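You operate a simulated robot arm through the tools that you are given. There is no shell and no other tool. Be economical: measure what you need, move in short steps, check, and stop when the job is done.

You are at the controls of a simulated robot arm. One attempt, no reset.

JOB
Gauge the one-dot parcel: out tray if SMALL, else the packing table shelf.
Fine: the gauge slider ends shut. Where these are worked on the way, their far stop is far enough and under half their travel is too little: gauge slider.

The check looks at the end state, three seconds after you hand in, the way a careful person would. Anything else that was tipped, shoved, dropped, spilled or broken makes it a failure.

ROBOT AND FRAMES
A 6-joint arm with a two-finger parallel gripper on a trunk, on a base that drives. Base frame: it is fixed to the floor where the robot stands at the start and does not move with it; the origin is under the middle of the robot, x ahead of it, y to its left, z up; the surface under the hand at the start is at about z = 78. Lengths are in cm, angles in rad, forces in N, time in s.
With the tool pointing down near the work surface it reaches from about 36 to 82 cm from the robot's upright axis, wherever it stands. Its first joint turns from -2.897 to 2.897 rad. Places, roughly: gauge slider [70, 0, 80]. Payload 3.91 kg.
Tool frame: the origin (TCP) lies between the finger pads and is the grasp point; the fingertips stand 3 cm ahead of it; z points along the fingers, y is the line along which they close. Largest opening 11 cm; finger width 2, thickness 1; the body of the gripper, 4.8 by 11.2 cm, starts 5.5 cm behind the TCP.
Orientation is that of the tool frame in the base frame, as a unit quaternion [w, x, y, z]. With the fingers straight down and closing along the base's y, the tool's x points along the base's -x, its y along +y and its z along -z.

CONTROLS
- The arm moves only by the tool step_arm. Its argument "commands" is a list of rows, each an object (a shift or turn left out is 0, a gripper value left out holds the last) with "offset": the shift along the tool's x, y, z in units of 200 mm (1.0 is 200 mm), a list of three; "dr": the turn, a rotation vector about the tool's x, y, z in units of 180 degrees (1.0 is 180 degrees), a list of three; "gripper": the finger opening in cm, from 0 to 11. In form: [{"offset": [x, y, z], "dr": [rx, ry, rz], "gripper": gripper}, ...]. A call has 1 to 10 rows; each row is the pose to reach, as a shift and turn from the pose commanded when the call began, along the tool's axes at that moment. A call with a number of a shift or a turn outside -1 to 1 is refused whole. Each row takes 0.2 s and may step no farther than 5 cm and 0.15 rad from the row before; otherwise, or with a gripper value out of range, the whole call is refused. Where a pose cannot be reached the arm comes as near as it can. A force on the tool above 40 N (or 10 N above the force at the start of the call, whichever is more), or a blocked arm, ends the call early, and 0.2 s more pass. The fingers move at their own pace (about 4.5 cm/s each) and stop on an object; they squeeze with about 42 N. The grip force told is the motor's: it shows also when the fingers shut on nothing. Time passes only in rows, and 0.2 s behind the last, so rows that repeat a pose let the fingers close. It gives the time, the measured TCP pose, the force on the tool (base axes), the opening and the grip force at its end, in the units of the frame above (readings bear some noise), with the torque about the TCP (base axes, N m) and any sound that the robot's microphone picked up, and new pictures: "views" is both (left out), scene, wrist or none.
- Cameras (640 x 400 px; columns grow to the right, rows downward): "scene" is now at [-0.28, 16.73, 146.1]; the picture's right is [0.15, -0.99, 0.00], its down [-0.74, -0.11, -0.67] and it looks along [0.66, 0.10, -0.75] (base axes); focal length 247 px, centre (320, 200). "wrist" rides on the gripper at [7.7, 0.7, -11.5] in the tool frame; the picture's right is [-0.09, 1.00, 0.00], its down [-0.80, -0.07, -0.59] and it looks along [-0.59, -0.05, 0.80] (tool axes); focal length 270 px, centre (320, 200). There is no depth. A picture from a camera that has moved, and an enlarged one, comes with that camera's place and axes in the base frame and with its lens. The place of the scene camera against the robot may be out by one fixed shift of up to 1.8 cm in any direction.
- lift_body(by): slides the trunk up (or, below 0, down) by that many cm; the arm and the scene camera ride with it, the base frame stays. It gives what a move gives, with no picture.
- base_move(legs): drives the robot by 1 to 6 legs, each [ahead, turn to the left] in cm and rad, along the robot's own axes; the way and the turn of a leg run together, so that a leg with both is an arc; at most 150 cm and 3.142 rad a leg. The arm and the cameras ride along, it lands a little off, and it stops where it bumps. It gives what a move gives, and a new picture of the scene camera.
- aim_head(pan, tilt): turns the head with the scene camera to pan (to the left, within 2.705 rad either way) and tilt (down, from -0.506 to 1.204), counted from straight ahead of the robot. It gives what a move gives, and a new picture of the scene camera.
- close_up(camera, box): a new picture of the part [left, top, right, bottom] of that camera's present view, enlarged. It takes no simulated time.
- hand_in(): hands the job in; it is judged then, once.

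Go step by step. Nothing tells you exact positions but the pictures and the camera data: compare them with the known pose of the tool, close in by small moves and look again before you grip or let go. The budget is 120 turns and 260 pictures, counting those below and the enlarged ones. Unless the task says otherwise, let go and move clear before handing in, and close with one line.

The tools are called as a command line: name --argument value ..., lists and objects as JSON in quotes. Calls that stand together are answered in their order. step_arm: Moves the arm, as the interface text tells. Its arguments: {"type":"object","properties":{"commands":{"type":"array","items":{"type":"object","properties":{"offset":{"type":"array","items":{"type":"number"}},"dr":{"type":"array","items":{"type":"number"}},"gripper":{"type":"number"}}}},"views":{"type":"string","enum":["both","scene","wrist","none"]}},"required":["commands"]} The other tools are called the same way: lift_body (by) slides the trunk up or down; base_move (legs) drives the base; aim_head (pan, tilt) turns the head that bears the scene camera; close_up (camera, box) takes an enlarged picture of a part of a camera's view; hand_in () hands the job in.

At the start:

```text
clock: 0.0
eef_pos: [45.0, 29.97, 100.94]
tcp_rot: [0.001, 0.004, 1.0, 0.0]
ft_force: [0.2, 0.1, -0.8]
wrist_torque: [0.0, -0.03, 0.01]
grip_width: 11.0
finger_force: 0.1
trunk travel left (down, up): [-42.5, 18.5]
robot x, y, heading: [-0.51, 2.02, -0.001]
head pan, tilt: [0.15, 0.841]
```

scene: 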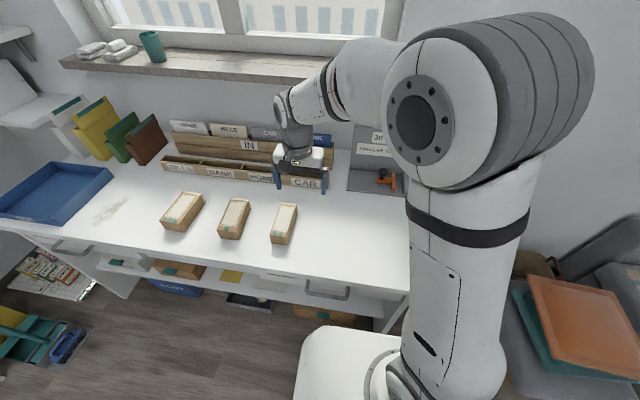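
wrist: 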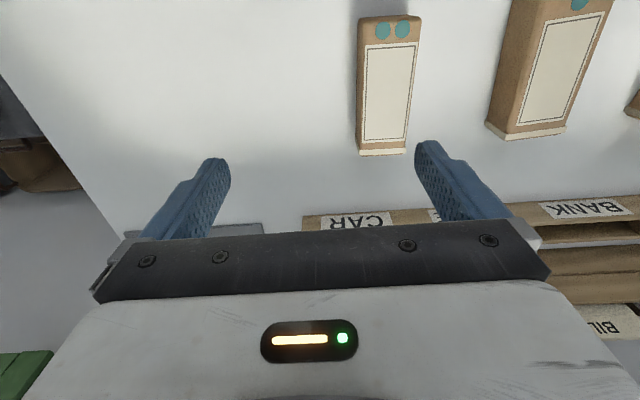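

I see three parcels on a desk, a blue tray at left, and the gauge with an orange handle behind the arm. I'll zoom in on the parcels and the gauge first.

close_up --camera "scene" --box '[150, 170, 310, 270]'

close_up --camera "scene" --box '[250, 110, 410, 210]'

close_up --camera "scene" --box '[0, 80, 320, 280]'

aim_head --pan -0.3 --tilt 0.7

```text
4.00 times, centred on (230, 220) of scene
camera zoom: at [-0.28, 16.73, 146.1], right [0.15, -0.99, 0.0], down [-0.74, -0.11, -0.67], along [0.66, 0.1, -0.75], focal length 988 px, centre (680, 120)
```

zoom: 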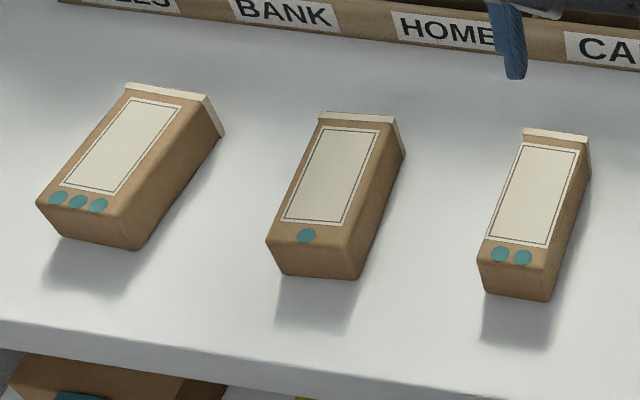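

```text
4.00 times, centred on (330, 160) of scene
camera zoom: at [-0.28, 16.73, 146.1], right [0.15, -0.99, 0.0], down [-0.74, -0.11, -0.67], along [0.66, 0.1, -0.75], focal length 988 px, centre (280, 360)
```

zoom: 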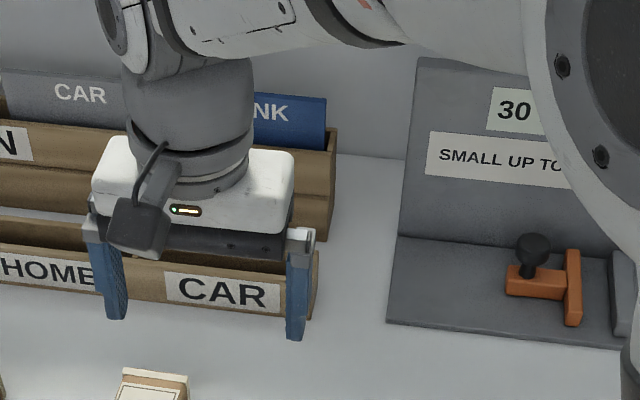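

```text
2.00 times, centred on (160, 180) of scene
camera zoom: at [-0.28, 16.73, 146.1], right [0.15, -0.99, 0.0], down [-0.74, -0.11, -0.67], along [0.66, 0.1, -0.75], focal length 494 px, centre (640, 240)
```

zoom: 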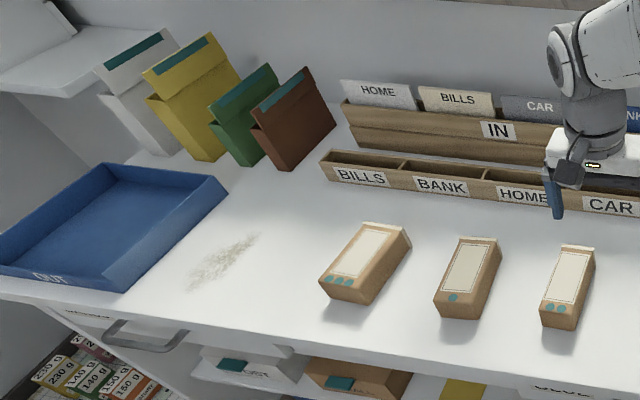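

```text
clock: 0.9
eef_pos: [44.92, 29.92, 100.93]
tcp_rot: [0.0, 0.005, 1.0, 0.0]
ft_force: [0.1, -0.3, -0.1]
wrist_torque: [0.01, -0.04, -0.01]
grip_width: 10.98
finger_force: 0.0
trunk travel left (down, up): [-42.5, 18.5]
robot x, y, heading: [-0.23, 1.79, 0.003]
head pan, tilt: [-0.3, 0.7]
camera scene: at [0.06, 13.06, 147.26], right [-0.29, -0.96, 0.0], down [-0.62, 0.19, -0.76], along [0.73, -0.22, -0.64], focal length 247 px, centre (320, 200)
```

scene: 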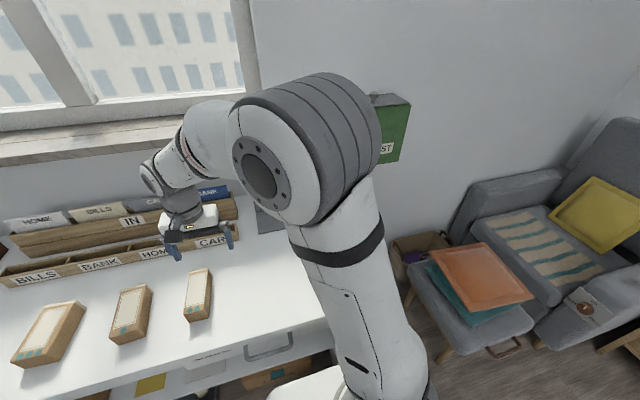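

The one-dot parcel is the middle one. The packing table has not been identified yet, so I'll look round the room.

aim_head --pan 1.1 --tilt 0.6

aim_head --pan 2.4 --tilt 0.6

aim_head --pan -1.6 --tilt 0.5

aim_head --pan -2.6 --tilt 0.5

```text
clock: 2.4
eef_pos: [45.04, 29.95, 100.88]
tcp_rot: [0.0, 0.004, 1.0, 0.0]
ft_force: [-0.4, 0.7, 0.6]
wrist_torque: [0.01, -0.02, -0.01]
grip_width: 10.99
finger_force: 0.0
trunk travel left (down, up): [-42.5, 18.5]
robot x, y, heading: [0.05, 2.5, -0.0]
head pan, tilt: [1.1, 0.6]
camera scene: at [-4.05, 23.42, 148.12], right [0.89, -0.45, 0.0], down [-0.26, -0.5, -0.82], along [0.37, 0.74, -0.57], focal length 247 px, centre (320, 200)
```

scene: 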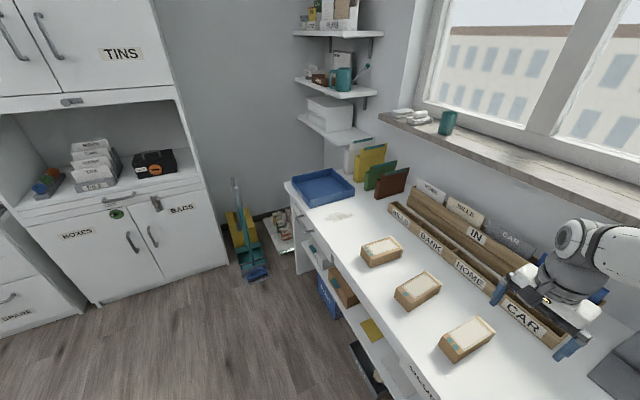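

```text
clock: 3.9
eef_pos: [44.91, 29.95, 100.88]
tcp_rot: [0.0, 0.004, 1.0, 0.0]
ft_force: [0.9, -0.8, 0.7]
wrist_torque: [-0.03, -0.02, 0.01]
grip_width: 11.01
finger_force: 0.1
trunk travel left (down, up): [-42.5, 18.5]
robot x, y, heading: [0.22, 1.94, -0.001]
head pan, tilt: [2.4, 0.6]
camera scene: at [-14.58, 21.51, 148.12], right [0.68, 0.74, 0.0], down [0.42, -0.38, -0.83], along [-0.61, 0.56, -0.56], focal length 247 px, centre (320, 200)
```

scene: 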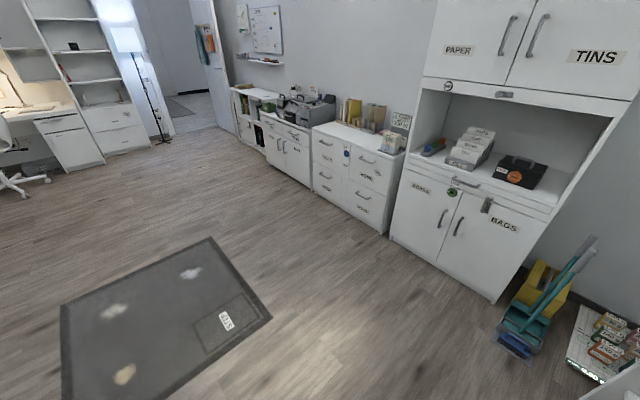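

```text
clock: 7.2
eef_pos: [45.02, 29.97, 101.0]
tcp_rot: [0.0, 0.004, 1.0, 0.0]
ft_force: [-0.3, 0.3, 0.2]
wrist_torque: [-0.03, 0.0, -0.01]
grip_width: 10.96
finger_force: 0.0
trunk travel left (down, up): [-42.5, 18.5]
robot x, y, heading: [0.02, 2.32, 0.0]
head pan, tilt: [-1.6, 0.499]
camera scene: at [-8.31, 6.45, 149.03], right [-1.0, 0.03, 0.0], down [0.01, 0.48, -0.88], along [-0.02, -0.88, -0.48], focal length 247 px, centre (320, 200)
```

scene: 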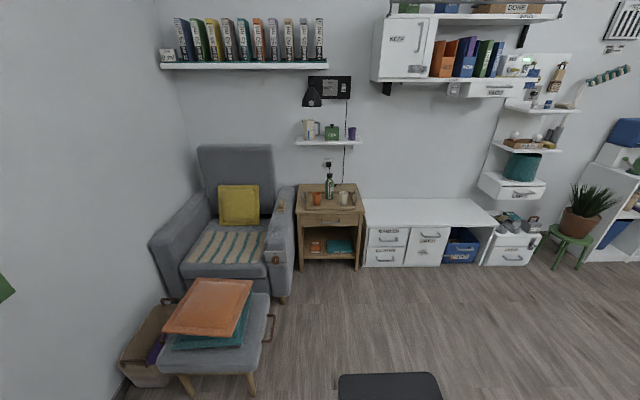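

```text
clock: 8.4
eef_pos: [45.05, 30.05, 100.91]
tcp_rot: [-0.001, 0.005, 1.0, 0.0]
ft_force: [-0.2, -0.6, 0.8]
wrist_torque: [-0.01, 0.02, -0.01]
grip_width: 11.01
finger_force: 0.0
trunk travel left (down, up): [-42.5, 18.5]
robot x, y, heading: [-0.09, 2.11, -0.0]
head pan, tilt: [-2.601, 0.499]
camera scene: at [-15.85, 10.84, 149.03], right [-0.52, 0.86, 0.0], down [0.41, 0.25, -0.88], along [-0.75, -0.45, -0.48], focal length 247 px, centre (320, 200)
```

scene: 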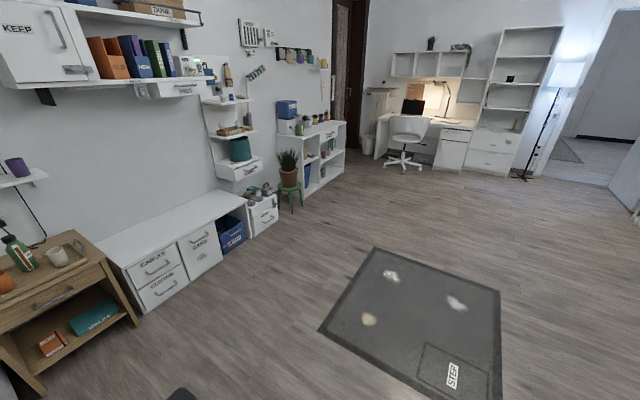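

The desk with the gauge and a shelf underneath is likely the packing table. I'll move the hand over towards the gauge for a view of it with the wrist camera.

step_arm --commands '[{"offset": [0, -0.25, 0]}, {"offset": [0, -0.5, 0]}, {"offset": [0, -0.75, 0]}, {"offset": [0, -1.0, 0]}]' --views "none"

step_arm --commands '[{"offset": [0, -0.25, 0]}, {"offset": [0, -0.5, 0]}, {"offset": [0, -0.5, 0]}]' --views "wrist"

aim_head --pan 0.15 --tilt 0.84

```text
clock: 9.4
eef_pos: [44.71, 9.77, 100.42]
tcp_rot: [0.0, 0.004, 1.0, 0.0]
ft_force: [-0.4, -0.6, 0.1]
wrist_torque: [0.01, 0.0, -0.03]
grip_width: 11.01
finger_force: 0.0
trunk travel left (down, up): [-42.5, 18.5]
robot x, y, heading: [0.19, 1.62, 0.003]
head pan, tilt: [-2.601, 0.499]
```

```text
clock: 10.2
eef_pos: [44.68, -0.3, 100.79]
tcp_rot: [0.0, 0.004, 1.0, 0.0]
ft_force: [0.4, 0.1, -0.4]
wrist_torque: [0.02, -0.01, 0.0]
grip_width: 11.01
finger_force: 0.0
trunk travel left (down, up): [-42.5, 18.5]
robot x, y, heading: [-0.12, 1.95, -0.003]
head pan, tilt: [-2.601, 0.499]
camera wrist: at [37.01, 0.47, 112.34], right [0.1, 1.0, 0.0], down [0.8, -0.08, 0.59], along [0.59, -0.06, -0.8], focal length 270 px, centre (320, 200)
```

wrist: 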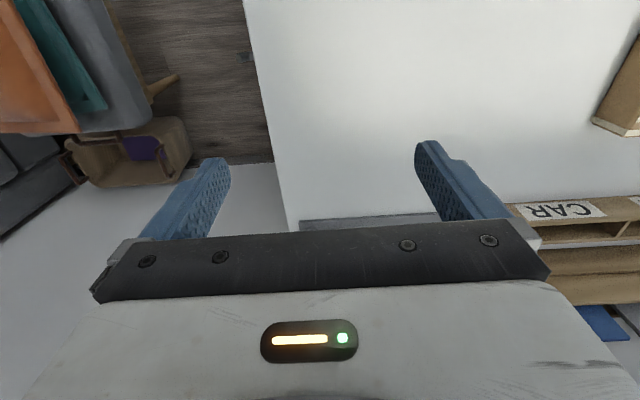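

```text
clock: 12.7
eef_pos: [44.61, -0.33, 100.89]
tcp_rot: [0.0, 0.004, 1.0, 0.001]
ft_force: [-1.1, 0.1, 0.1]
wrist_torque: [-0.03, -0.03, 0.0]
grip_width: 10.99
finger_force: 0.0
trunk travel left (down, up): [-42.5, 18.5]
robot x, y, heading: [0.08, 1.96, -0.001]
head pan, tilt: [0.15, 0.84]
camera scene: at [-0.28, 16.72, 146.12], right [0.15, -0.99, 0.0], down [-0.74, -0.11, -0.67], along [0.66, 0.1, -0.74], focal length 247 px, centre (320, 200)
```

scene: 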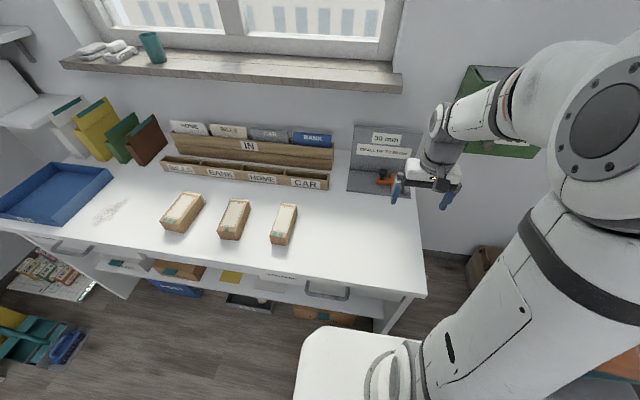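

close_up --camera "scene" --box '[330, 110, 458, 190]'

close_up --camera "scene" --box '[80, 220, 400, 400]'

```text
5.00 times, centred on (394, 150) of scene
camera zoom: at [-0.28, 16.72, 146.12], right [0.15, -0.99, 0.0], down [-0.74, -0.11, -0.67], along [0.66, 0.1, -0.74], focal length 1235 px, centre (-50, 450)
```

zoom: 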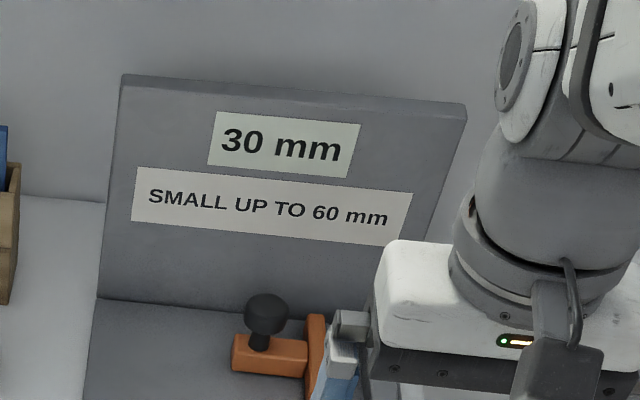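

```text
2.00 times, centred on (240, 310) of scene
camera zoom: at [-0.28, 16.72, 146.12], right [0.15, -0.99, 0.0], down [-0.74, -0.11, -0.67], along [0.66, 0.1, -0.74], focal length 494 px, centre (480, -20)
```

zoom: 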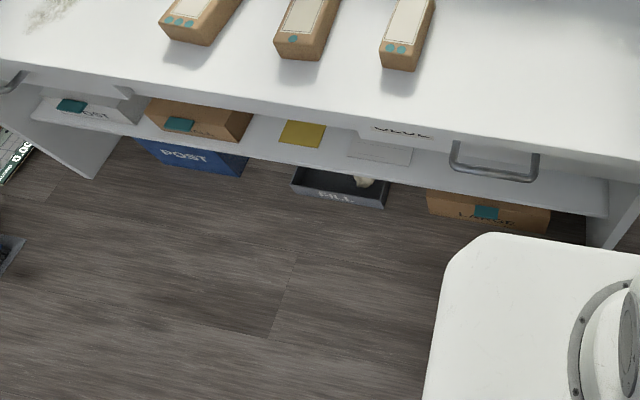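

The gauge reads 30 mm with SMALL up to 60 mm. The hand still hides the gauge, so I'll move it right and look again.

step_arm --commands '[{"offset": [0, -0.25, 0]}, {"offset": [0, -0.5, 0]}, {"offset": [0, -0.75, 0]}, {"offset": [0, -0.75, 0]}]' --views "wrist"

close_up --camera "scene" --box '[330, 110, 458, 210]'

```text
clock: 13.7
eef_pos: [44.73, -14.97, 100.88]
tcp_rot: [0.0, 0.004, 1.0, 0.0]
ft_force: [-0.1, 0.3, 0.7]
wrist_torque: [0.03, 0.01, -0.06]
grip_width: 11.01
finger_force: 0.0
trunk travel left (down, up): [-42.5, 18.5]
robot x, y, heading: [-0.29, 1.72, 0.004]
head pan, tilt: [0.15, 0.84]
camera wrist: at [37.11, -14.21, 112.5], right [0.1, 1.0, 0.0], down [0.8, -0.08, 0.59], along [0.59, -0.06, -0.8], focal length 270 px, centre (320, 200)
```

wrist: 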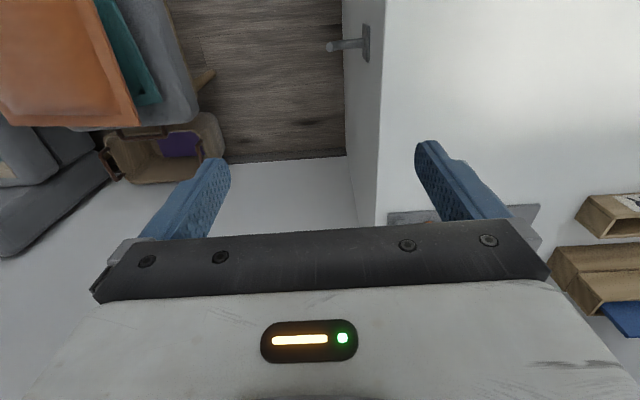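

```text
4.00 times, centred on (394, 160) of scene
camera zoom: at [-0.27, 16.69, 146.12], right [0.15, -0.99, 0.0], down [-0.74, -0.11, -0.67], along [0.66, 0.1, -0.74], focal length 988 px, centre (24, 360)
```

zoom: 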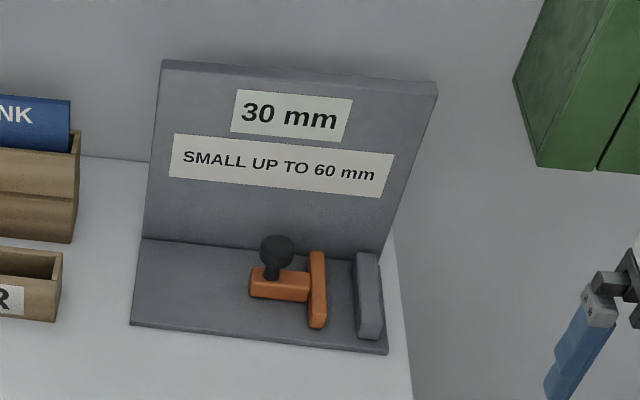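

The gauge is clear now: the slider jaw and its black knob sit near (72, 4), the fixed anvil is on the right and the slider opens to the left. I'll move over the knob at a safe height and look with the wrist camera.

step_arm --commands '[{"offset": [-0.15, 0.18, 0]}, {"offset": [-0.3, 0.36, 0]}, {"offset": [-0.45, 0.55, 0]}, {"offset": [-0.6, 0.73, 0]}, {"offset": [-0.75, 0.92, 0]}, {"offset": [-0.92, 0.92, 0]}, {"offset": [-0.92, 0.92, 0]}]' --views "both"

```text
clock: 15.3
eef_pos: [63.33, 3.26, 101.18]
tcp_rot: [0.0, 0.005, 1.0, 0.0]
ft_force: [-1.1, 0.1, -0.3]
wrist_torque: [0.0, 0.01, 0.02]
grip_width: 11.01
finger_force: 0.0
trunk travel left (down, up): [-42.5, 18.5]
robot x, y, heading: [0.08, 1.46, 0.004]
head pan, tilt: [0.15, 0.84]
camera scene: at [-0.24, 16.71, 146.12], right [0.15, -0.99, 0.0], down [-0.74, -0.11, -0.67], along [0.66, 0.1, -0.74], focal length 247 px, centre (320, 200)
camera wrist: at [55.81, 4.06, 112.74], right [0.1, 1.0, 0.0], down [0.8, -0.08, 0.59], along [0.59, -0.06, -0.8], focal length 270 px, centre (320, 200)
```

scene: 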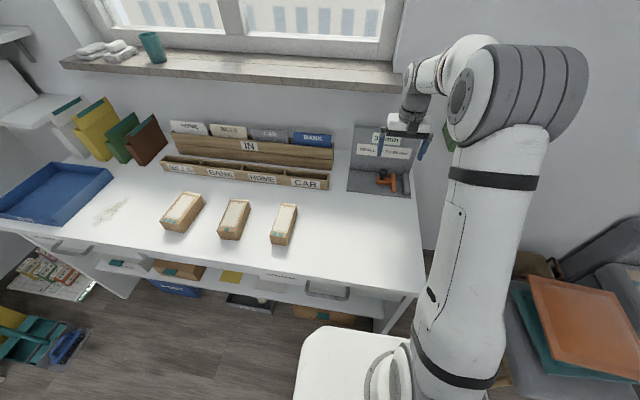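
wrist: 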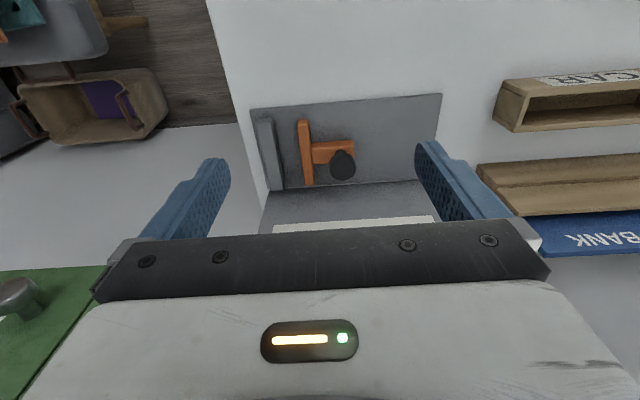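

close_up --camera "wrist" --box '[236, 80, 460, 220]'

```text
2.86 times, centred on (348, 150) of wrist
camera zoom: at [55.81, 4.06, 112.74], right [0.1, 1.0, 0.0], down [0.8, -0.08, 0.59], along [0.59, -0.06, -0.8], focal length 772 px, centre (240, 343)
```

zoom: 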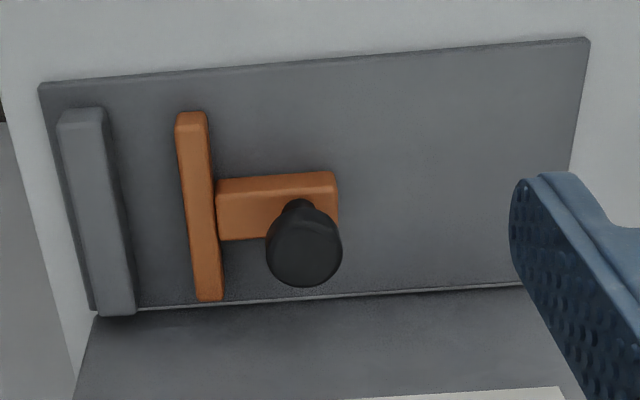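

Both cameras agree: knob centre about (71.6, 5.1), jaw y 0–1.4, anvil face y −2.7. I'll move over the knob with the fingers at 4.4 cm and come down partway.

step_arm --commands '[{"offset": [-0.2, 0.092, 0], "gripper": 4.4}, {"offset": [-0.415, 0.092, 0]}, {"offset": [-0.415, 0.092, 0.2]}, {"offset": [-0.415, 0.092, 0.4]}, {"offset": [-0.415, 0.092, 0.55]}, {"offset": [-0.415, 0.092, 0.55]}]' --views "both"

close_up --camera "wrist" --box '[200, 80, 440, 230]'

close_up --camera "scene" --box '[330, 110, 458, 210]'

```text
clock: 16.7
eef_pos: [71.42, 4.93, 90.16]
tcp_rot: [0.0, 0.004, 1.0, 0.0]
ft_force: [-0.6, -0.8, -0.6]
wrist_torque: [0.01, -0.01, 0.01]
grip_width: 4.41
finger_force: 0.1
trunk travel left (down, up): [-42.5, 18.5]
robot x, y, heading: [0.25, 2.35, 0.005]
head pan, tilt: [0.15, 0.84]
camera scene: at [-0.25, 16.73, 146.12], right [0.15, -0.99, 0.0], down [-0.74, -0.11, -0.67], along [0.66, 0.1, -0.74], focal length 247 px, centre (320, 200)
camera wrist: at [63.82, 5.66, 101.67], right [0.1, 1.0, 0.0], down [0.8, -0.08, 0.59], along [0.59, -0.06, -0.8], focal length 270 px, centre (320, 200)
```

scene: 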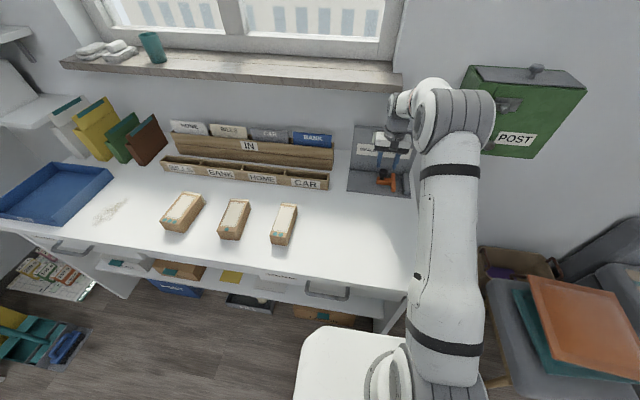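
wrist: 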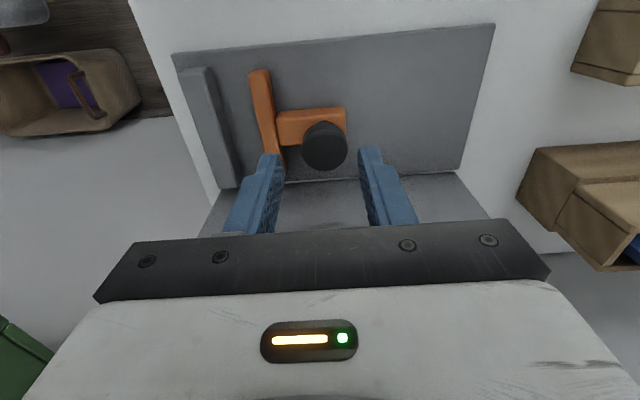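

```text
2.67 times, centred on (320, 155) of wrist
camera zoom: at [63.82, 5.66, 101.67], right [0.1, 1.0, 0.0], down [0.8, -0.08, 0.59], along [0.59, -0.06, -0.8], focal length 721 px, centre (320, 320)
```

zoom: 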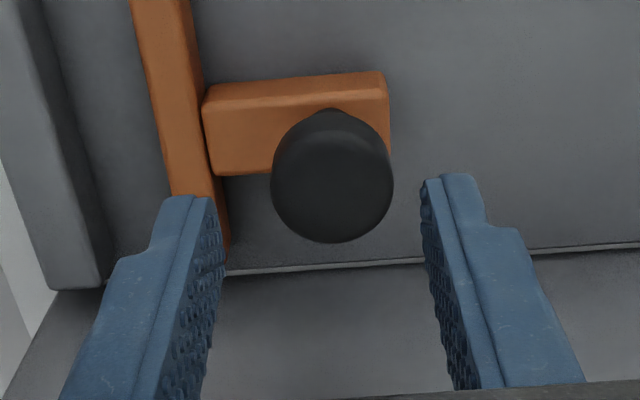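

```text
4.00 times, centred on (394, 160) of scene
camera zoom: at [-0.25, 16.73, 146.12], right [0.15, -0.99, 0.0], down [-0.74, -0.11, -0.67], along [0.66, 0.1, -0.74], focal length 988 px, centre (24, 360)
```

zoom: 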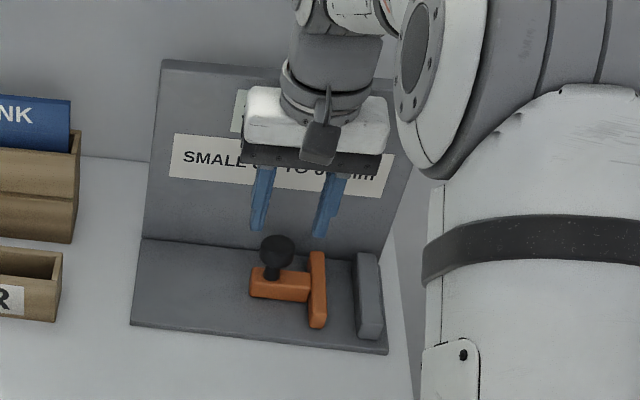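

Fingers straddle the knob well. I'll shift 0.2 cm left, descend and close on the knob.

step_arm --commands '[{"offset": [-0.005, 0.01, 0.08]}, {"offset": [-0.005, 0.01, 0.16]}, {"offset": [-0.005, 0.01, 0.22]}, {"offset": [-0.005, 0.01, 0.22]}]' --views "both"

close_up --camera "scene" --box '[330, 110, 458, 210]'

```text
clock: 17.7
eef_pos: [71.68, 5.22, 85.41]
tcp_rot: [0.0, 0.004, 1.0, 0.0]
ft_force: [-0.6, -0.8, -0.1]
wrist_torque: [0.04, 0.0, 0.0]
grip_width: 4.39
finger_force: 0.1
trunk travel left (down, up): [-42.5, 18.5]
robot x, y, heading: [-0.24, 2.08, 0.002]
head pan, tilt: [0.15, 0.84]
camera scene: at [-0.24, 16.73, 146.12], right [0.15, -0.99, 0.0], down [-0.74, -0.11, -0.67], along [0.66, 0.1, -0.74], focal length 247 px, centre (320, 200)
camera wrist: at [64.09, 5.95, 97.04], right [0.1, 1.0, 0.0], down [0.8, -0.08, 0.59], along [0.59, -0.06, -0.8], focal length 270 px, centre (320, 200)
```

scene: 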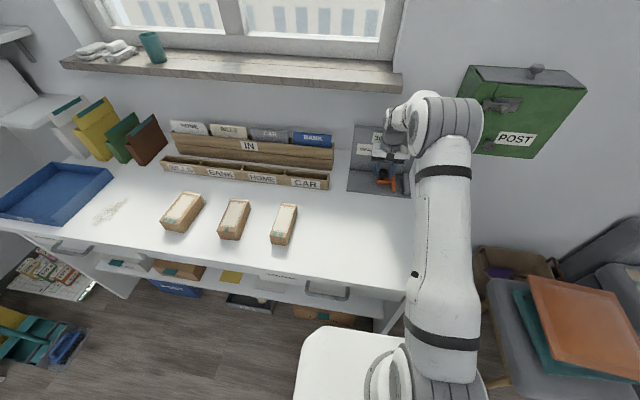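
wrist: 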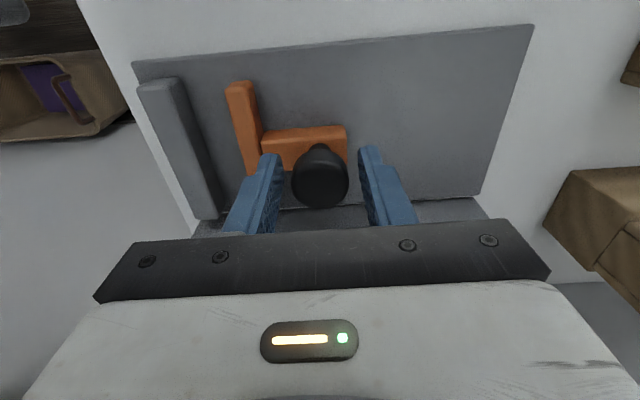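

```text
4.00 times, centred on (394, 160) of scene
camera zoom: at [-0.24, 16.73, 146.12], right [0.15, -0.99, 0.0], down [-0.74, -0.11, -0.67], along [0.66, 0.1, -0.74], focal length 988 px, centre (24, 360)
```

zoom: 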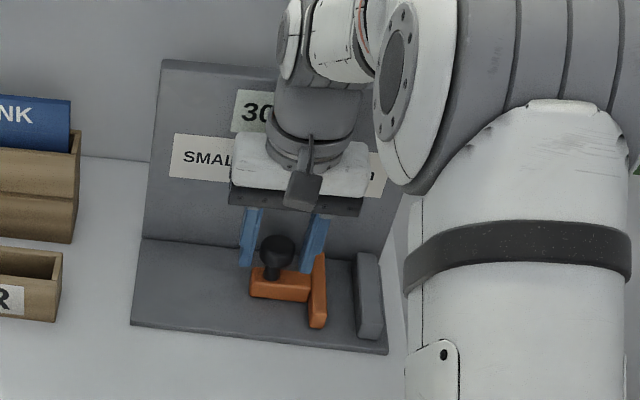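

step_arm --commands '[{"offset": [-0.015, 0, 0.01], "gripper": 4.4}, {"offset": [-0.015, 0, 0.01], "gripper": 0}, {"offset": [-0.015, 0, 0.01]}, {"offset": [-0.015, 0, 0.01]}, {"offset": [-0.015, 0, 0.01]}]' --views "wrist"

```text
clock: 18.9
eef_pos: [72.06, 5.18, 85.18]
tcp_rot: [-0.001, 0.005, 1.0, 0.0]
ft_force: [-1.1, 0.7, -4.1]
wrist_torque: [0.02, -0.07, 0.0]
grip_width: 3.09
finger_force: 44.5
trunk travel left (down, up): [-42.5, 18.5]
robot x, y, heading: [-0.11, 1.74, -0.0]
head pan, tilt: [0.15, 0.84]
camera wrist: at [64.42, 5.95, 96.77], right [0.1, 1.0, 0.0], down [0.8, -0.08, 0.59], along [0.59, -0.06, -0.8], focal length 270 px, centre (320, 200)
```

wrist: 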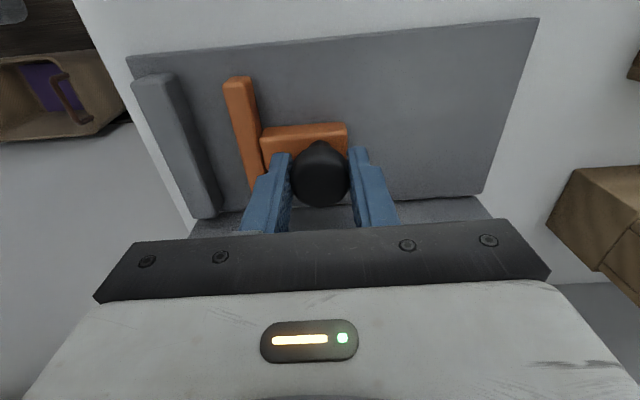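

The knob is held (3.1 cm). I'll slide it left towards its far stop, watching the force.

step_arm --commands '[{"offset": [0, 0.05, 0]}, {"offset": [0, 0.1, 0]}, {"offset": [0, 0.15, 0]}, {"offset": [0, 0.2, 0]}, {"offset": [0, 0.25, 0]}, {"offset": [0, 0.3, 0]}, {"offset": [0, 0.35, 0]}, {"offset": [0, 0.4, 0]}]' --views "both"

```text
clock: 20.6
eef_pos: [72.13, 11.7, 85.2]
tcp_rot: [-0.002, 0.006, 1.0, -0.004]
ft_force: [3.8, -12.4, -3.3]
wrist_torque: [-0.66, -0.25, -0.03]
grip_width: 3.1
finger_force: 45.0
trunk travel left (down, up): [-42.5, 18.5]
robot x, y, heading: [0.13, 2.09, 0.005]
head pan, tilt: [0.15, 0.84]
stopped in row 8: the force on the tool passed its limit at 47 N (the readings are from after the stop); the commanded pose is now the measured one
camera scene: at [-0.16, 16.61, 146.14], right [0.15, -0.99, 0.0], down [-0.74, -0.11, -0.67], along [0.66, 0.1, -0.74], focal length 247 px, centre (320, 200)
camera wrist: at [64.57, 12.61, 96.8], right [0.1, 0.99, -0.01], down [0.8, -0.08, 0.59], along [0.59, -0.07, -0.81], focal length 270 px, centre (320, 200)
```

scene: 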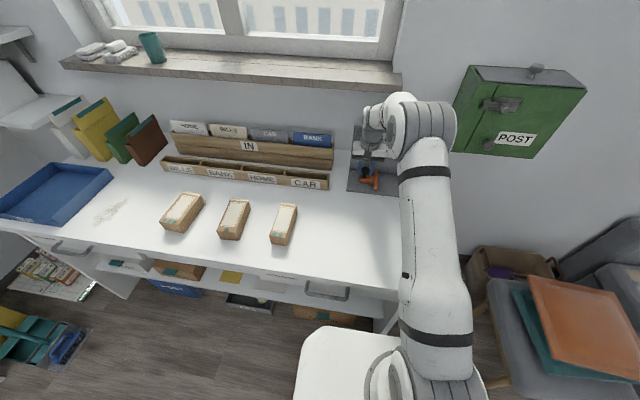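
wrist: 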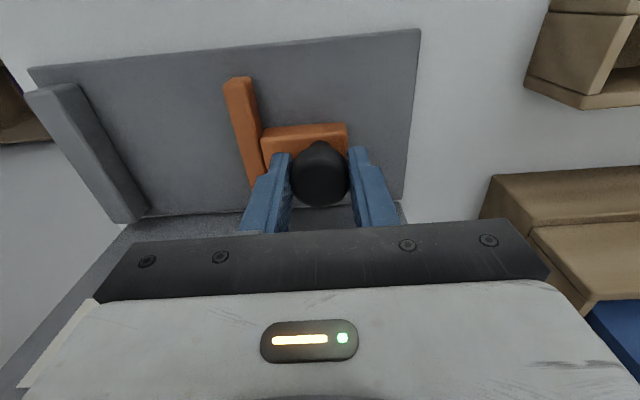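

The slider is at its far stop (6.5 cm travel, gap about 9.5 cm). I'll let go, rise and read the gauge.

step_arm --commands '[{"gripper": 4.3}, {"gripper": 4.3}, {"offset": [0, 0, -0.1]}, {"offset": [0, 0, -0.3]}, {"offset": [0, 0, -0.5]}, {"offset": [0, 0, -0.75]}, {"offset": [0, 0, -0.95]}]' --views "none"

step_arm --commands '[{"offset": [0.2, 0.1, 0]}, {"offset": [0.4, 0.2, 0]}, {"offset": [0.6, 0.3, 0]}, {"offset": [0.8, 0.4, 0]}, {"offset": [1.0, 0.5, 0]}, {"offset": [1.0, 0.7, 0]}, {"offset": [1.0, 0.9, 0], "gripper": 11}]' --views "both"

close_up --camera "scene" --box '[330, 110, 458, 210]'

```text
clock: 22.2
eef_pos: [72.41, 12.27, 104.22]
tcp_rot: [-0.003, 0.008, 1.0, -0.004]
ft_force: [-0.3, 0.1, 0.1]
wrist_torque: [0.01, -0.01, 0.0]
grip_width: 4.26
finger_force: 0.0
trunk travel left (down, up): [-42.5, 18.5]
robot x, y, heading: [0.25, 1.99, 0.005]
head pan, tilt: [0.15, 0.84]
```

```text
clock: 23.8
eef_pos: [52.51, 30.57, 104.45]
tcp_rot: [-0.002, 0.007, 1.0, -0.004]
ft_force: [0.0, 0.1, 0.6]
wrist_torque: [0.01, 0.02, 0.01]
grip_width: 7.77
finger_force: 0.0
trunk travel left (down, up): [-42.5, 18.5]
robot x, y, heading: [-0.01, 1.92, 0.006]
head pan, tilt: [0.15, 0.84]
camera scene: at [-0.23, 16.78, 146.11], right [0.15, -0.99, 0.0], down [-0.74, -0.11, -0.67], along [0.66, 0.1, -0.74], focal length 247 px, centre (320, 200)
camera wrist: at [44.98, 31.48, 116.05], right [0.1, 0.99, -0.01], down [0.8, -0.08, 0.59], along [0.59, -0.07, -0.81], focal length 270 px, centre (320, 200)
```

scene: 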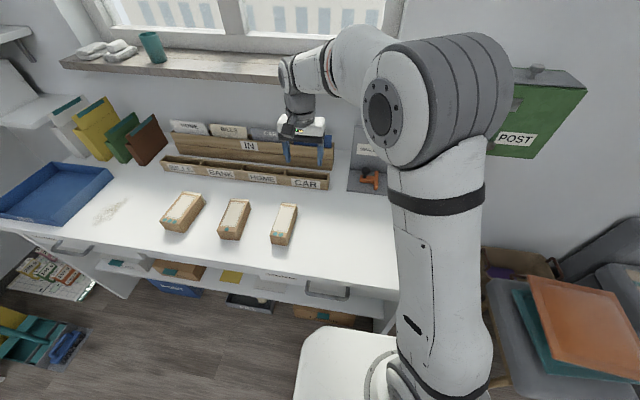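
wrist: 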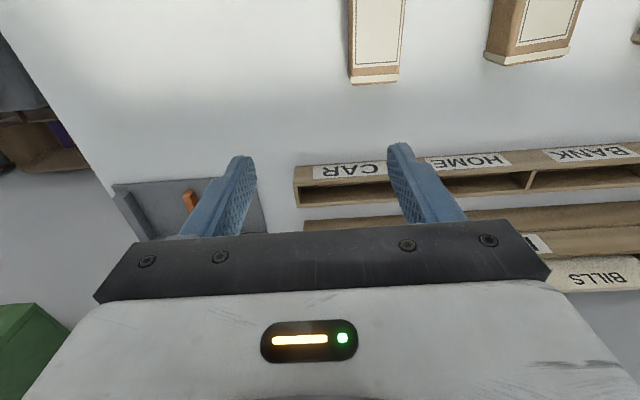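

```text
4.00 times, centred on (394, 160) of scene
camera zoom: at [-0.23, 16.78, 146.11], right [0.15, -0.99, 0.0], down [-0.74, -0.11, -0.67], along [0.66, 0.1, -0.74], focal length 988 px, centre (24, 360)
```

zoom: 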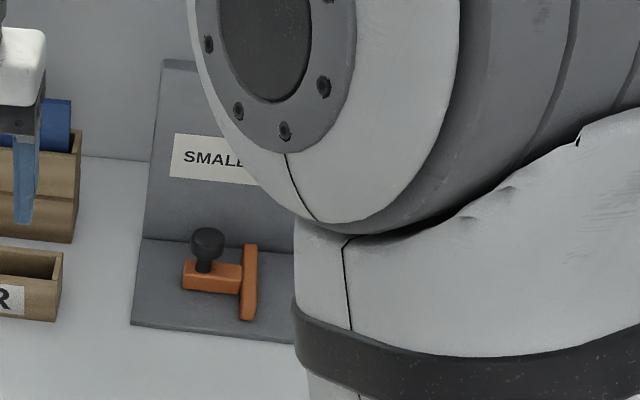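

Next I go above the middle (one-dot) parcel, near (46, 53.5), at height.

step_arm --commands '[{"offset": [0.1, 0.24, 0], "gripper": 11}, {"offset": [0.2, 0.48, 0]}, {"offset": [0.3, 0.72, 0]}, {"offset": [0.4, 0.96, 0]}]' --views "none"

step_arm --commands '[{"offset": [0.0, 0.15, 0.1]}, {"offset": [0, 0.15, 0.2]}, {"offset": [0, 0.15, 0.2]}]' --views "both"

close_up --camera "wrist" --box '[200, 0, 480, 240]'

```text
refused: row 1 steps farther than a row can; nothing moved
```

```text
clock: 24.6
eef_pos: [52.52, 33.28, 100.4]
tcp_rot: [-0.002, 0.007, 1.0, -0.004]
ft_force: [-0.1, 0.2, 0.2]
wrist_torque: [-0.02, 0.01, 0.0]
grip_width: 11.0
finger_force: 0.1
trunk travel left (down, up): [-42.5, 18.5]
robot x, y, heading: [-0.27, 2.17, -0.001]
head pan, tilt: [0.15, 0.84]
camera scene: at [-0.28, 16.7, 146.12], right [0.15, -0.99, 0.0], down [-0.74, -0.11, -0.67], along [0.66, 0.1, -0.74], focal length 247 px, centre (320, 200)
camera wrist: at [45.02, 34.21, 111.92], right [0.1, 0.99, -0.01], down [0.8, -0.08, 0.59], along [0.59, -0.07, -0.81], focal length 270 px, centre (320, 200)
```

scene: 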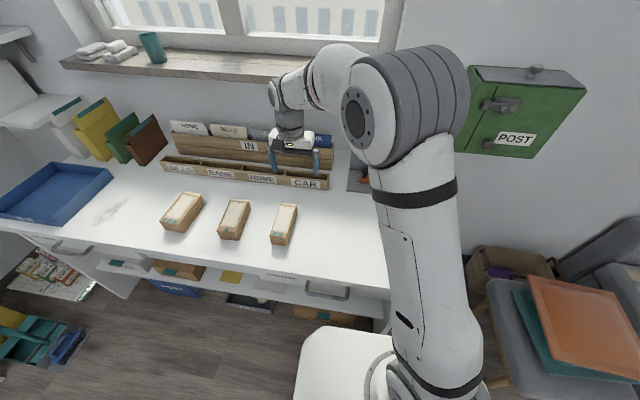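
wrist: 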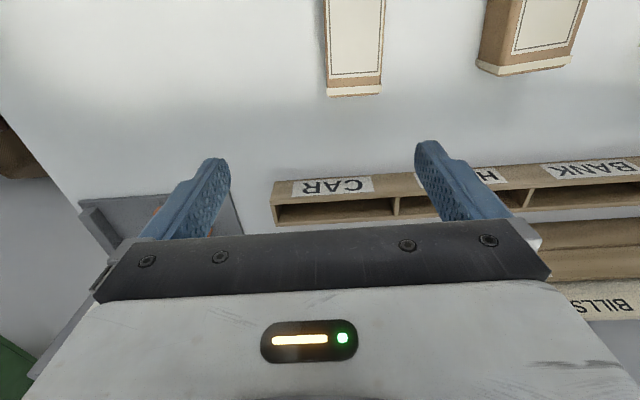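

```text
1.67 times, centred on (340, 120) of wrist
camera zoom: at [45.02, 34.21, 111.92], right [0.1, 0.99, -0.01], down [0.8, -0.08, 0.59], along [0.59, -0.07, -0.81], focal length 450 px, centre (287, 333)
```

zoom: 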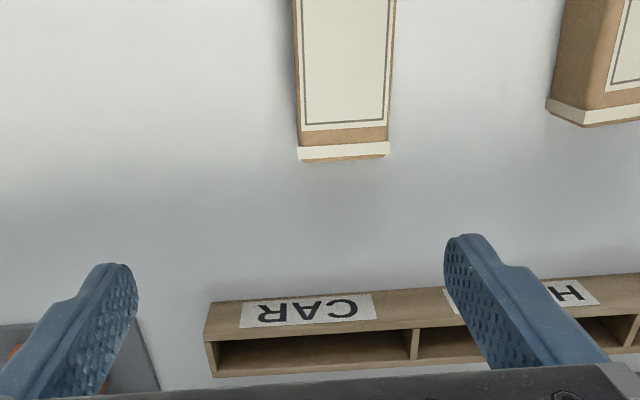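

step_arm --commands '[{"offset": [0.1, 0.22, 0]}, {"offset": [0.2, 0.44, 0]}, {"offset": [0.3, 0.66, 0]}, {"offset": [0.35, 0.88, 0]}, {"offset": [0.35, 0.98, 0]}, {"offset": [0.35, 0.98, 0]}]' --views "wrist"

close_up --camera "wrist" --box '[200, 0, 480, 240]'

```text
clock: 26.0
eef_pos: [45.5, 53.2, 99.76]
tcp_rot: [-0.003, 0.006, 1.0, -0.004]
ft_force: [0.8, 0.5, -0.1]
wrist_torque: [0.01, 0.02, 0.01]
grip_width: 11.01
finger_force: 0.0
trunk travel left (down, up): [-42.5, 18.5]
robot x, y, heading: [0.28, 1.92, 0.001]
head pan, tilt: [0.15, 0.84]
camera wrist: at [38.0, 54.11, 111.37], right [0.1, 0.99, -0.01], down [0.8, -0.08, 0.59], along [0.59, -0.07, -0.81], focal length 270 px, centre (320, 200)
```

wrist: 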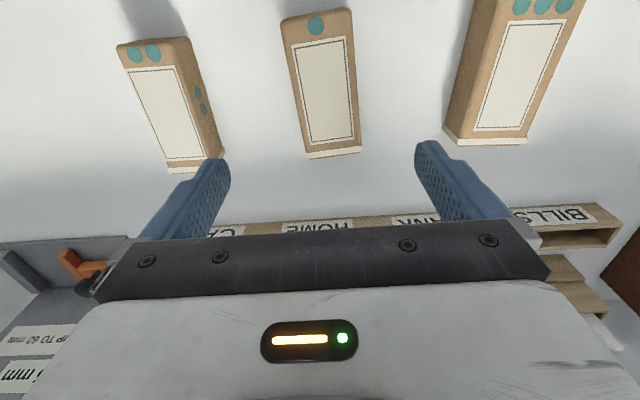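

```text
1.67 times, centred on (340, 120) of wrist
camera zoom: at [38.0, 54.11, 111.37], right [0.1, 0.99, -0.01], down [0.8, -0.08, 0.59], along [0.59, -0.07, -0.81], focal length 450 px, centre (287, 333)
```

zoom: 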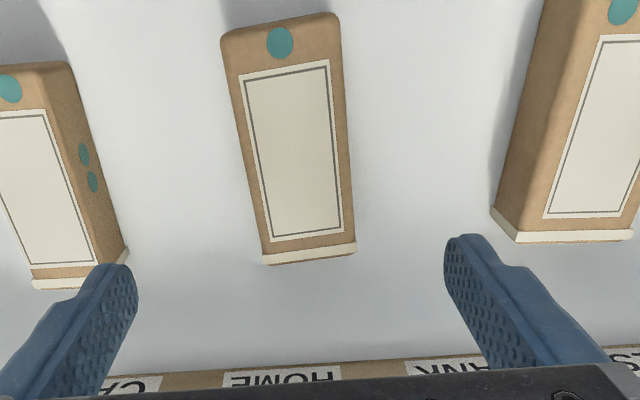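

The one-dot parcel is centred about (45.5, 53.6), 6.1 cm wide at the body, turned about 0.03 rad. I'll align, descend round it and stop before gripping.

step_arm --commands '[{"offset": [0, 0.02, 0.2], "dr": [0, 0, -0.011]}, {"offset": [0, 0.02, 0.4], "dr": [0, 0, -0.011]}, {"offset": [0, 0.02, 0.6], "dr": [0, 0, -0.011]}, {"offset": [0, 0.02, 0.75], "dr": [0, 0, -0.011]}, {"offset": [0, 0.02, 0.88], "dr": [0, 0, -0.011]}, {"offset": [0, 0.02, 0.88], "dr": [0, 0, -0.011]}]' --views "both"

```text
clock: 27.4
eef_pos: [45.47, 53.61, 82.45]
tcp_rot: [-0.002, -0.01, 1.0, -0.004]
ft_force: [0.0, 0.0, 0.1]
wrist_torque: [0.02, 0.0, 0.02]
grip_width: 11.0
finger_force: 0.0
trunk travel left (down, up): [-42.5, 18.5]
robot x, y, heading: [0.13, 1.68, -0.0]
head pan, tilt: [0.15, 0.84]
camera scene: at [-0.26, 16.75, 146.11], right [0.15, -0.99, 0.0], down [-0.74, -0.11, -0.67], along [0.66, 0.1, -0.74], focal length 247 px, centre (320, 200)
camera wrist: at [37.84, 54.15, 93.93], right [0.07, 1.0, -0.01], down [0.8, -0.05, 0.59], along [0.59, -0.05, -0.81], focal length 270 px, centre (320, 200)
```

scene: 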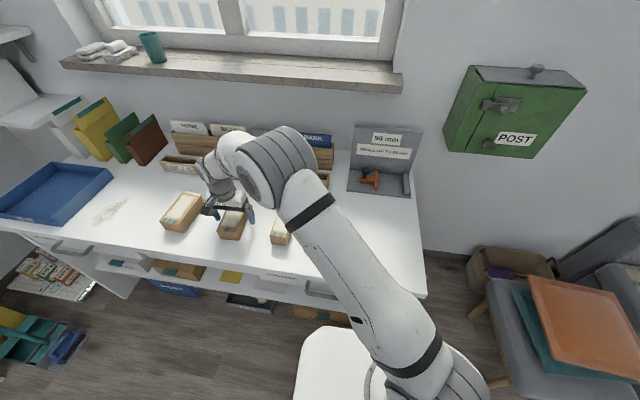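
wrist: 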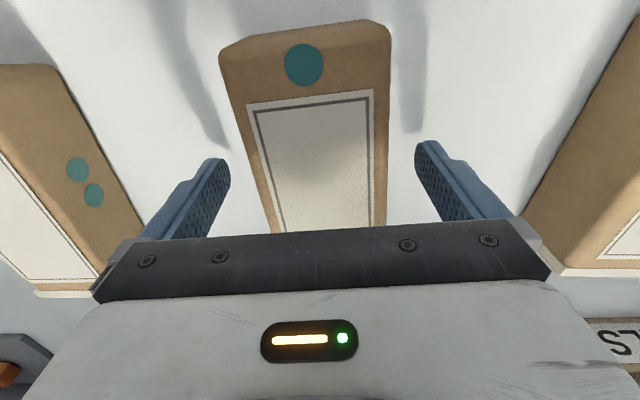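

step_arm --commands '[{"offset": [0, 0, 0.02], "gripper": 0}, {"offset": [0, 0, 0.02]}, {"offset": [0, 0, 0.02]}, {"offset": [0, 0, 0.02]}, {"offset": [0, 0, 0.02]}, {"offset": [0, 0, 0.02]}]' --views "wrist"

close_up --camera "scene" --box '[330, 110, 458, 210]'

```text
clock: 28.8
eef_pos: [45.38, 53.41, 81.92]
tcp_rot: [-0.002, -0.011, 1.0, -0.004]
ft_force: [0.7, 0.6, 1.8]
wrist_torque: [0.09, 0.04, 0.1]
grip_width: 6.5
finger_force: 41.9
trunk travel left (down, up): [-42.5, 18.5]
robot x, y, heading: [0.12, 1.77, -0.001]
head pan, tilt: [0.15, 0.84]
camera wrist: at [37.87, 54.06, 93.61], right [0.07, 1.0, -0.01], down [0.8, -0.05, 0.59], along [0.59, -0.05, -0.81], focal length 270 px, centre (320, 200)
```

wrist: 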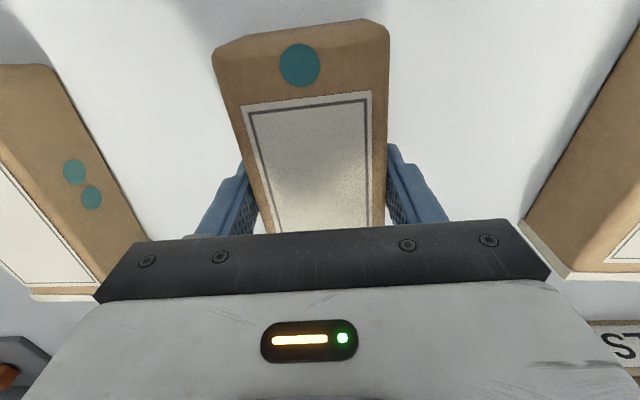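

```text
4.00 times, centred on (394, 160) of scene
camera zoom: at [-0.27, 16.73, 146.12], right [0.15, -0.99, 0.0], down [-0.74, -0.11, -0.67], along [0.66, 0.1, -0.74], focal length 988 px, centre (24, 360)
```

zoom: 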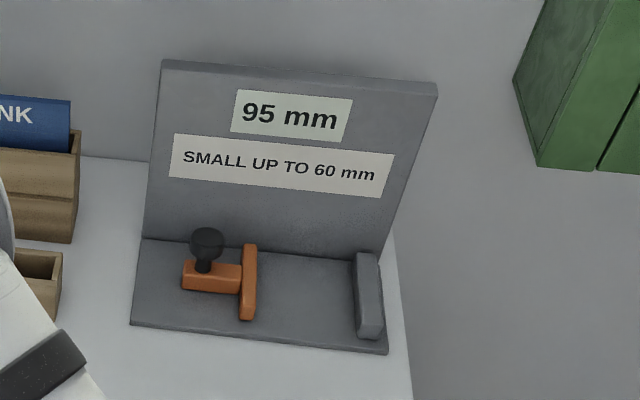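

Held at 6.5 cm, and the gauge reads 95 mm open. I'll lift the parcel straight up.

step_arm --commands '[{"offset": [0, 0, -0.1]}, {"offset": [0, 0, -0.3]}, {"offset": [0, 0, -0.5]}, {"offset": [0, 0, -0.7]}, {"offset": [0, 0, -0.9]}, {"offset": [0, 0, -0.9]}]' --views "both"

```text
clock: 30.2
eef_pos: [45.45, 53.62, 100.35]
tcp_rot: [-0.003, -0.011, 1.0, -0.003]
ft_force: [0.0, -0.5, -2.2]
wrist_torque: [0.01, -0.02, -0.02]
grip_width: 6.5
finger_force: 41.8
trunk travel left (down, up): [-42.5, 18.5]
robot x, y, heading: [-0.16, 2.22, 0.003]
head pan, tilt: [0.15, 0.84]
camera scene: at [-0.26, 16.74, 146.11], right [0.15, -0.99, 0.0], down [-0.74, -0.11, -0.67], along [0.66, 0.1, -0.74], focal length 247 px, centre (320, 200)
camera wrist: at [37.95, 54.08, 111.91], right [0.07, 1.0, -0.01], down [0.81, -0.05, 0.59], along [0.59, -0.05, -0.81], focal length 270 px, centre (320, 200)
```

scene: 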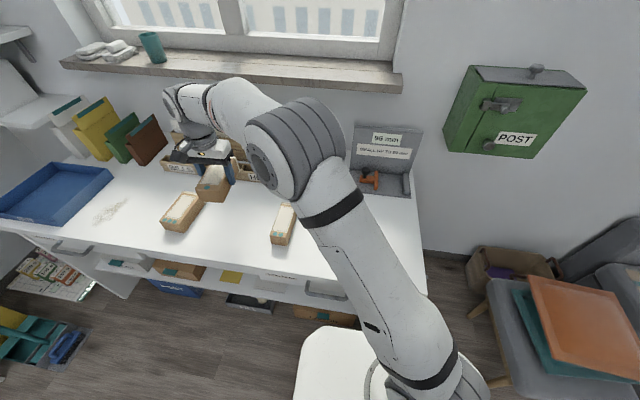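
wrist: 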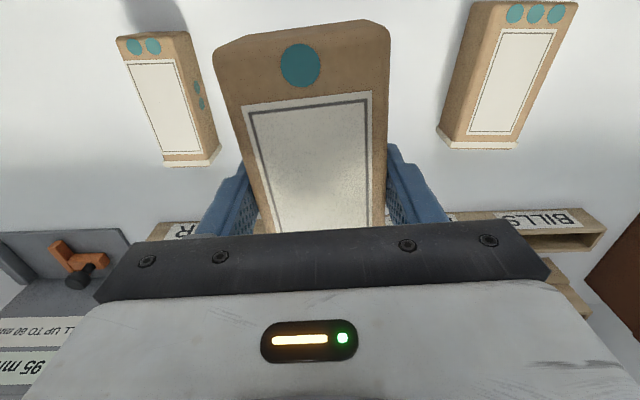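

Lift is good. I'll carry the parcel right along x = 45, clear of the racks.

step_arm --commands '[{"offset": [0, -0.24, -0.02], "dr": [0, 0, 0.007]}, {"offset": [0, -0.48, -0.04], "dr": [0, 0, 0.007]}, {"offset": [0, -0.72, -0.05], "dr": [0, 0, 0.007]}, {"offset": [0, -0.96, -0.05], "dr": [0, 0, 0.007]}]' --views "none"

step_arm --commands '[{"offset": [0, -0.24, 0]}, {"offset": [0, -0.48, 0]}, {"offset": [0, -0.72, 0]}, {"offset": [0, -0.96, 0]}]' --views "none"

step_arm --commands '[{"offset": [-0.18, -0.14, 0]}, {"offset": [-0.36, -0.28, 0]}, {"offset": [-0.54, -0.42, 0]}, {"offset": [-0.72, -0.56, 0]}, {"offset": [-0.72, -0.67, 0]}, {"offset": [-0.72, -0.67, 0]}]' --views "both"

```text
clock: 31.2
eef_pos: [46.09, 34.34, 101.51]
tcp_rot: [-0.003, 0.0, 1.0, -0.003]
ft_force: [0.2, -0.1, -2.4]
wrist_torque: [-0.02, 0.01, 0.02]
grip_width: 6.49
finger_force: 42.1
trunk travel left (down, up): [-42.5, 18.5]
robot x, y, heading: [-0.22, 2.01, 0.004]
head pan, tilt: [0.15, 0.84]
```

```text
clock: 32.2
eef_pos: [46.03, 15.12, 101.33]
tcp_rot: [-0.001, 0.0, 1.0, -0.003]
ft_force: [0.9, -0.1, -1.8]
wrist_torque: [0.05, -0.06, -0.03]
grip_width: 6.47
finger_force: 41.4
trunk travel left (down, up): [-42.5, 18.5]
robot x, y, heading: [0.28, 2.36, 0.001]
head pan, tilt: [0.15, 0.84]
```

```text
clock: 33.6
eef_pos: [60.7, 1.68, 101.41]
tcp_rot: [-0.002, 0.0, 1.0, -0.003]
ft_force: [0.9, -0.2, -1.6]
wrist_torque: [-0.02, 0.01, -0.02]
grip_width: 6.47
finger_force: 42.5
trunk travel left (down, up): [-42.5, 18.5]
robot x, y, heading: [0.17, 1.79, 0.0]
head pan, tilt: [0.15, 0.84]
camera scene: at [-0.26, 16.71, 146.11], right [0.15, -0.99, 0.0], down [-0.74, -0.11, -0.67], along [0.66, 0.1, -0.74], focal length 247 px, centre (320, 200)
camera wrist: at [53.16, 2.35, 112.97], right [0.09, 1.0, -0.01], down [0.8, -0.07, 0.59], along [0.59, -0.06, -0.81], focal length 270 px, centre (320, 200)
```

scene: 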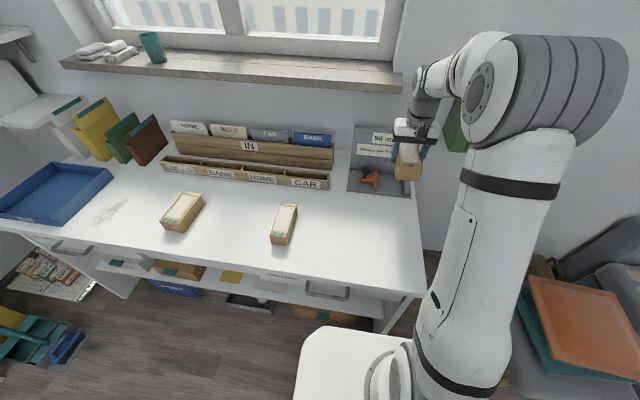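
wrist: 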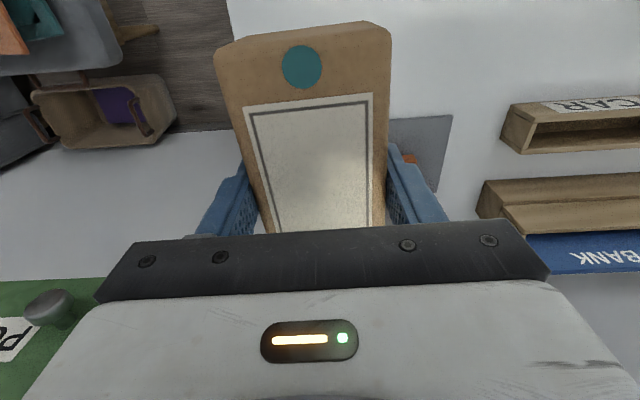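

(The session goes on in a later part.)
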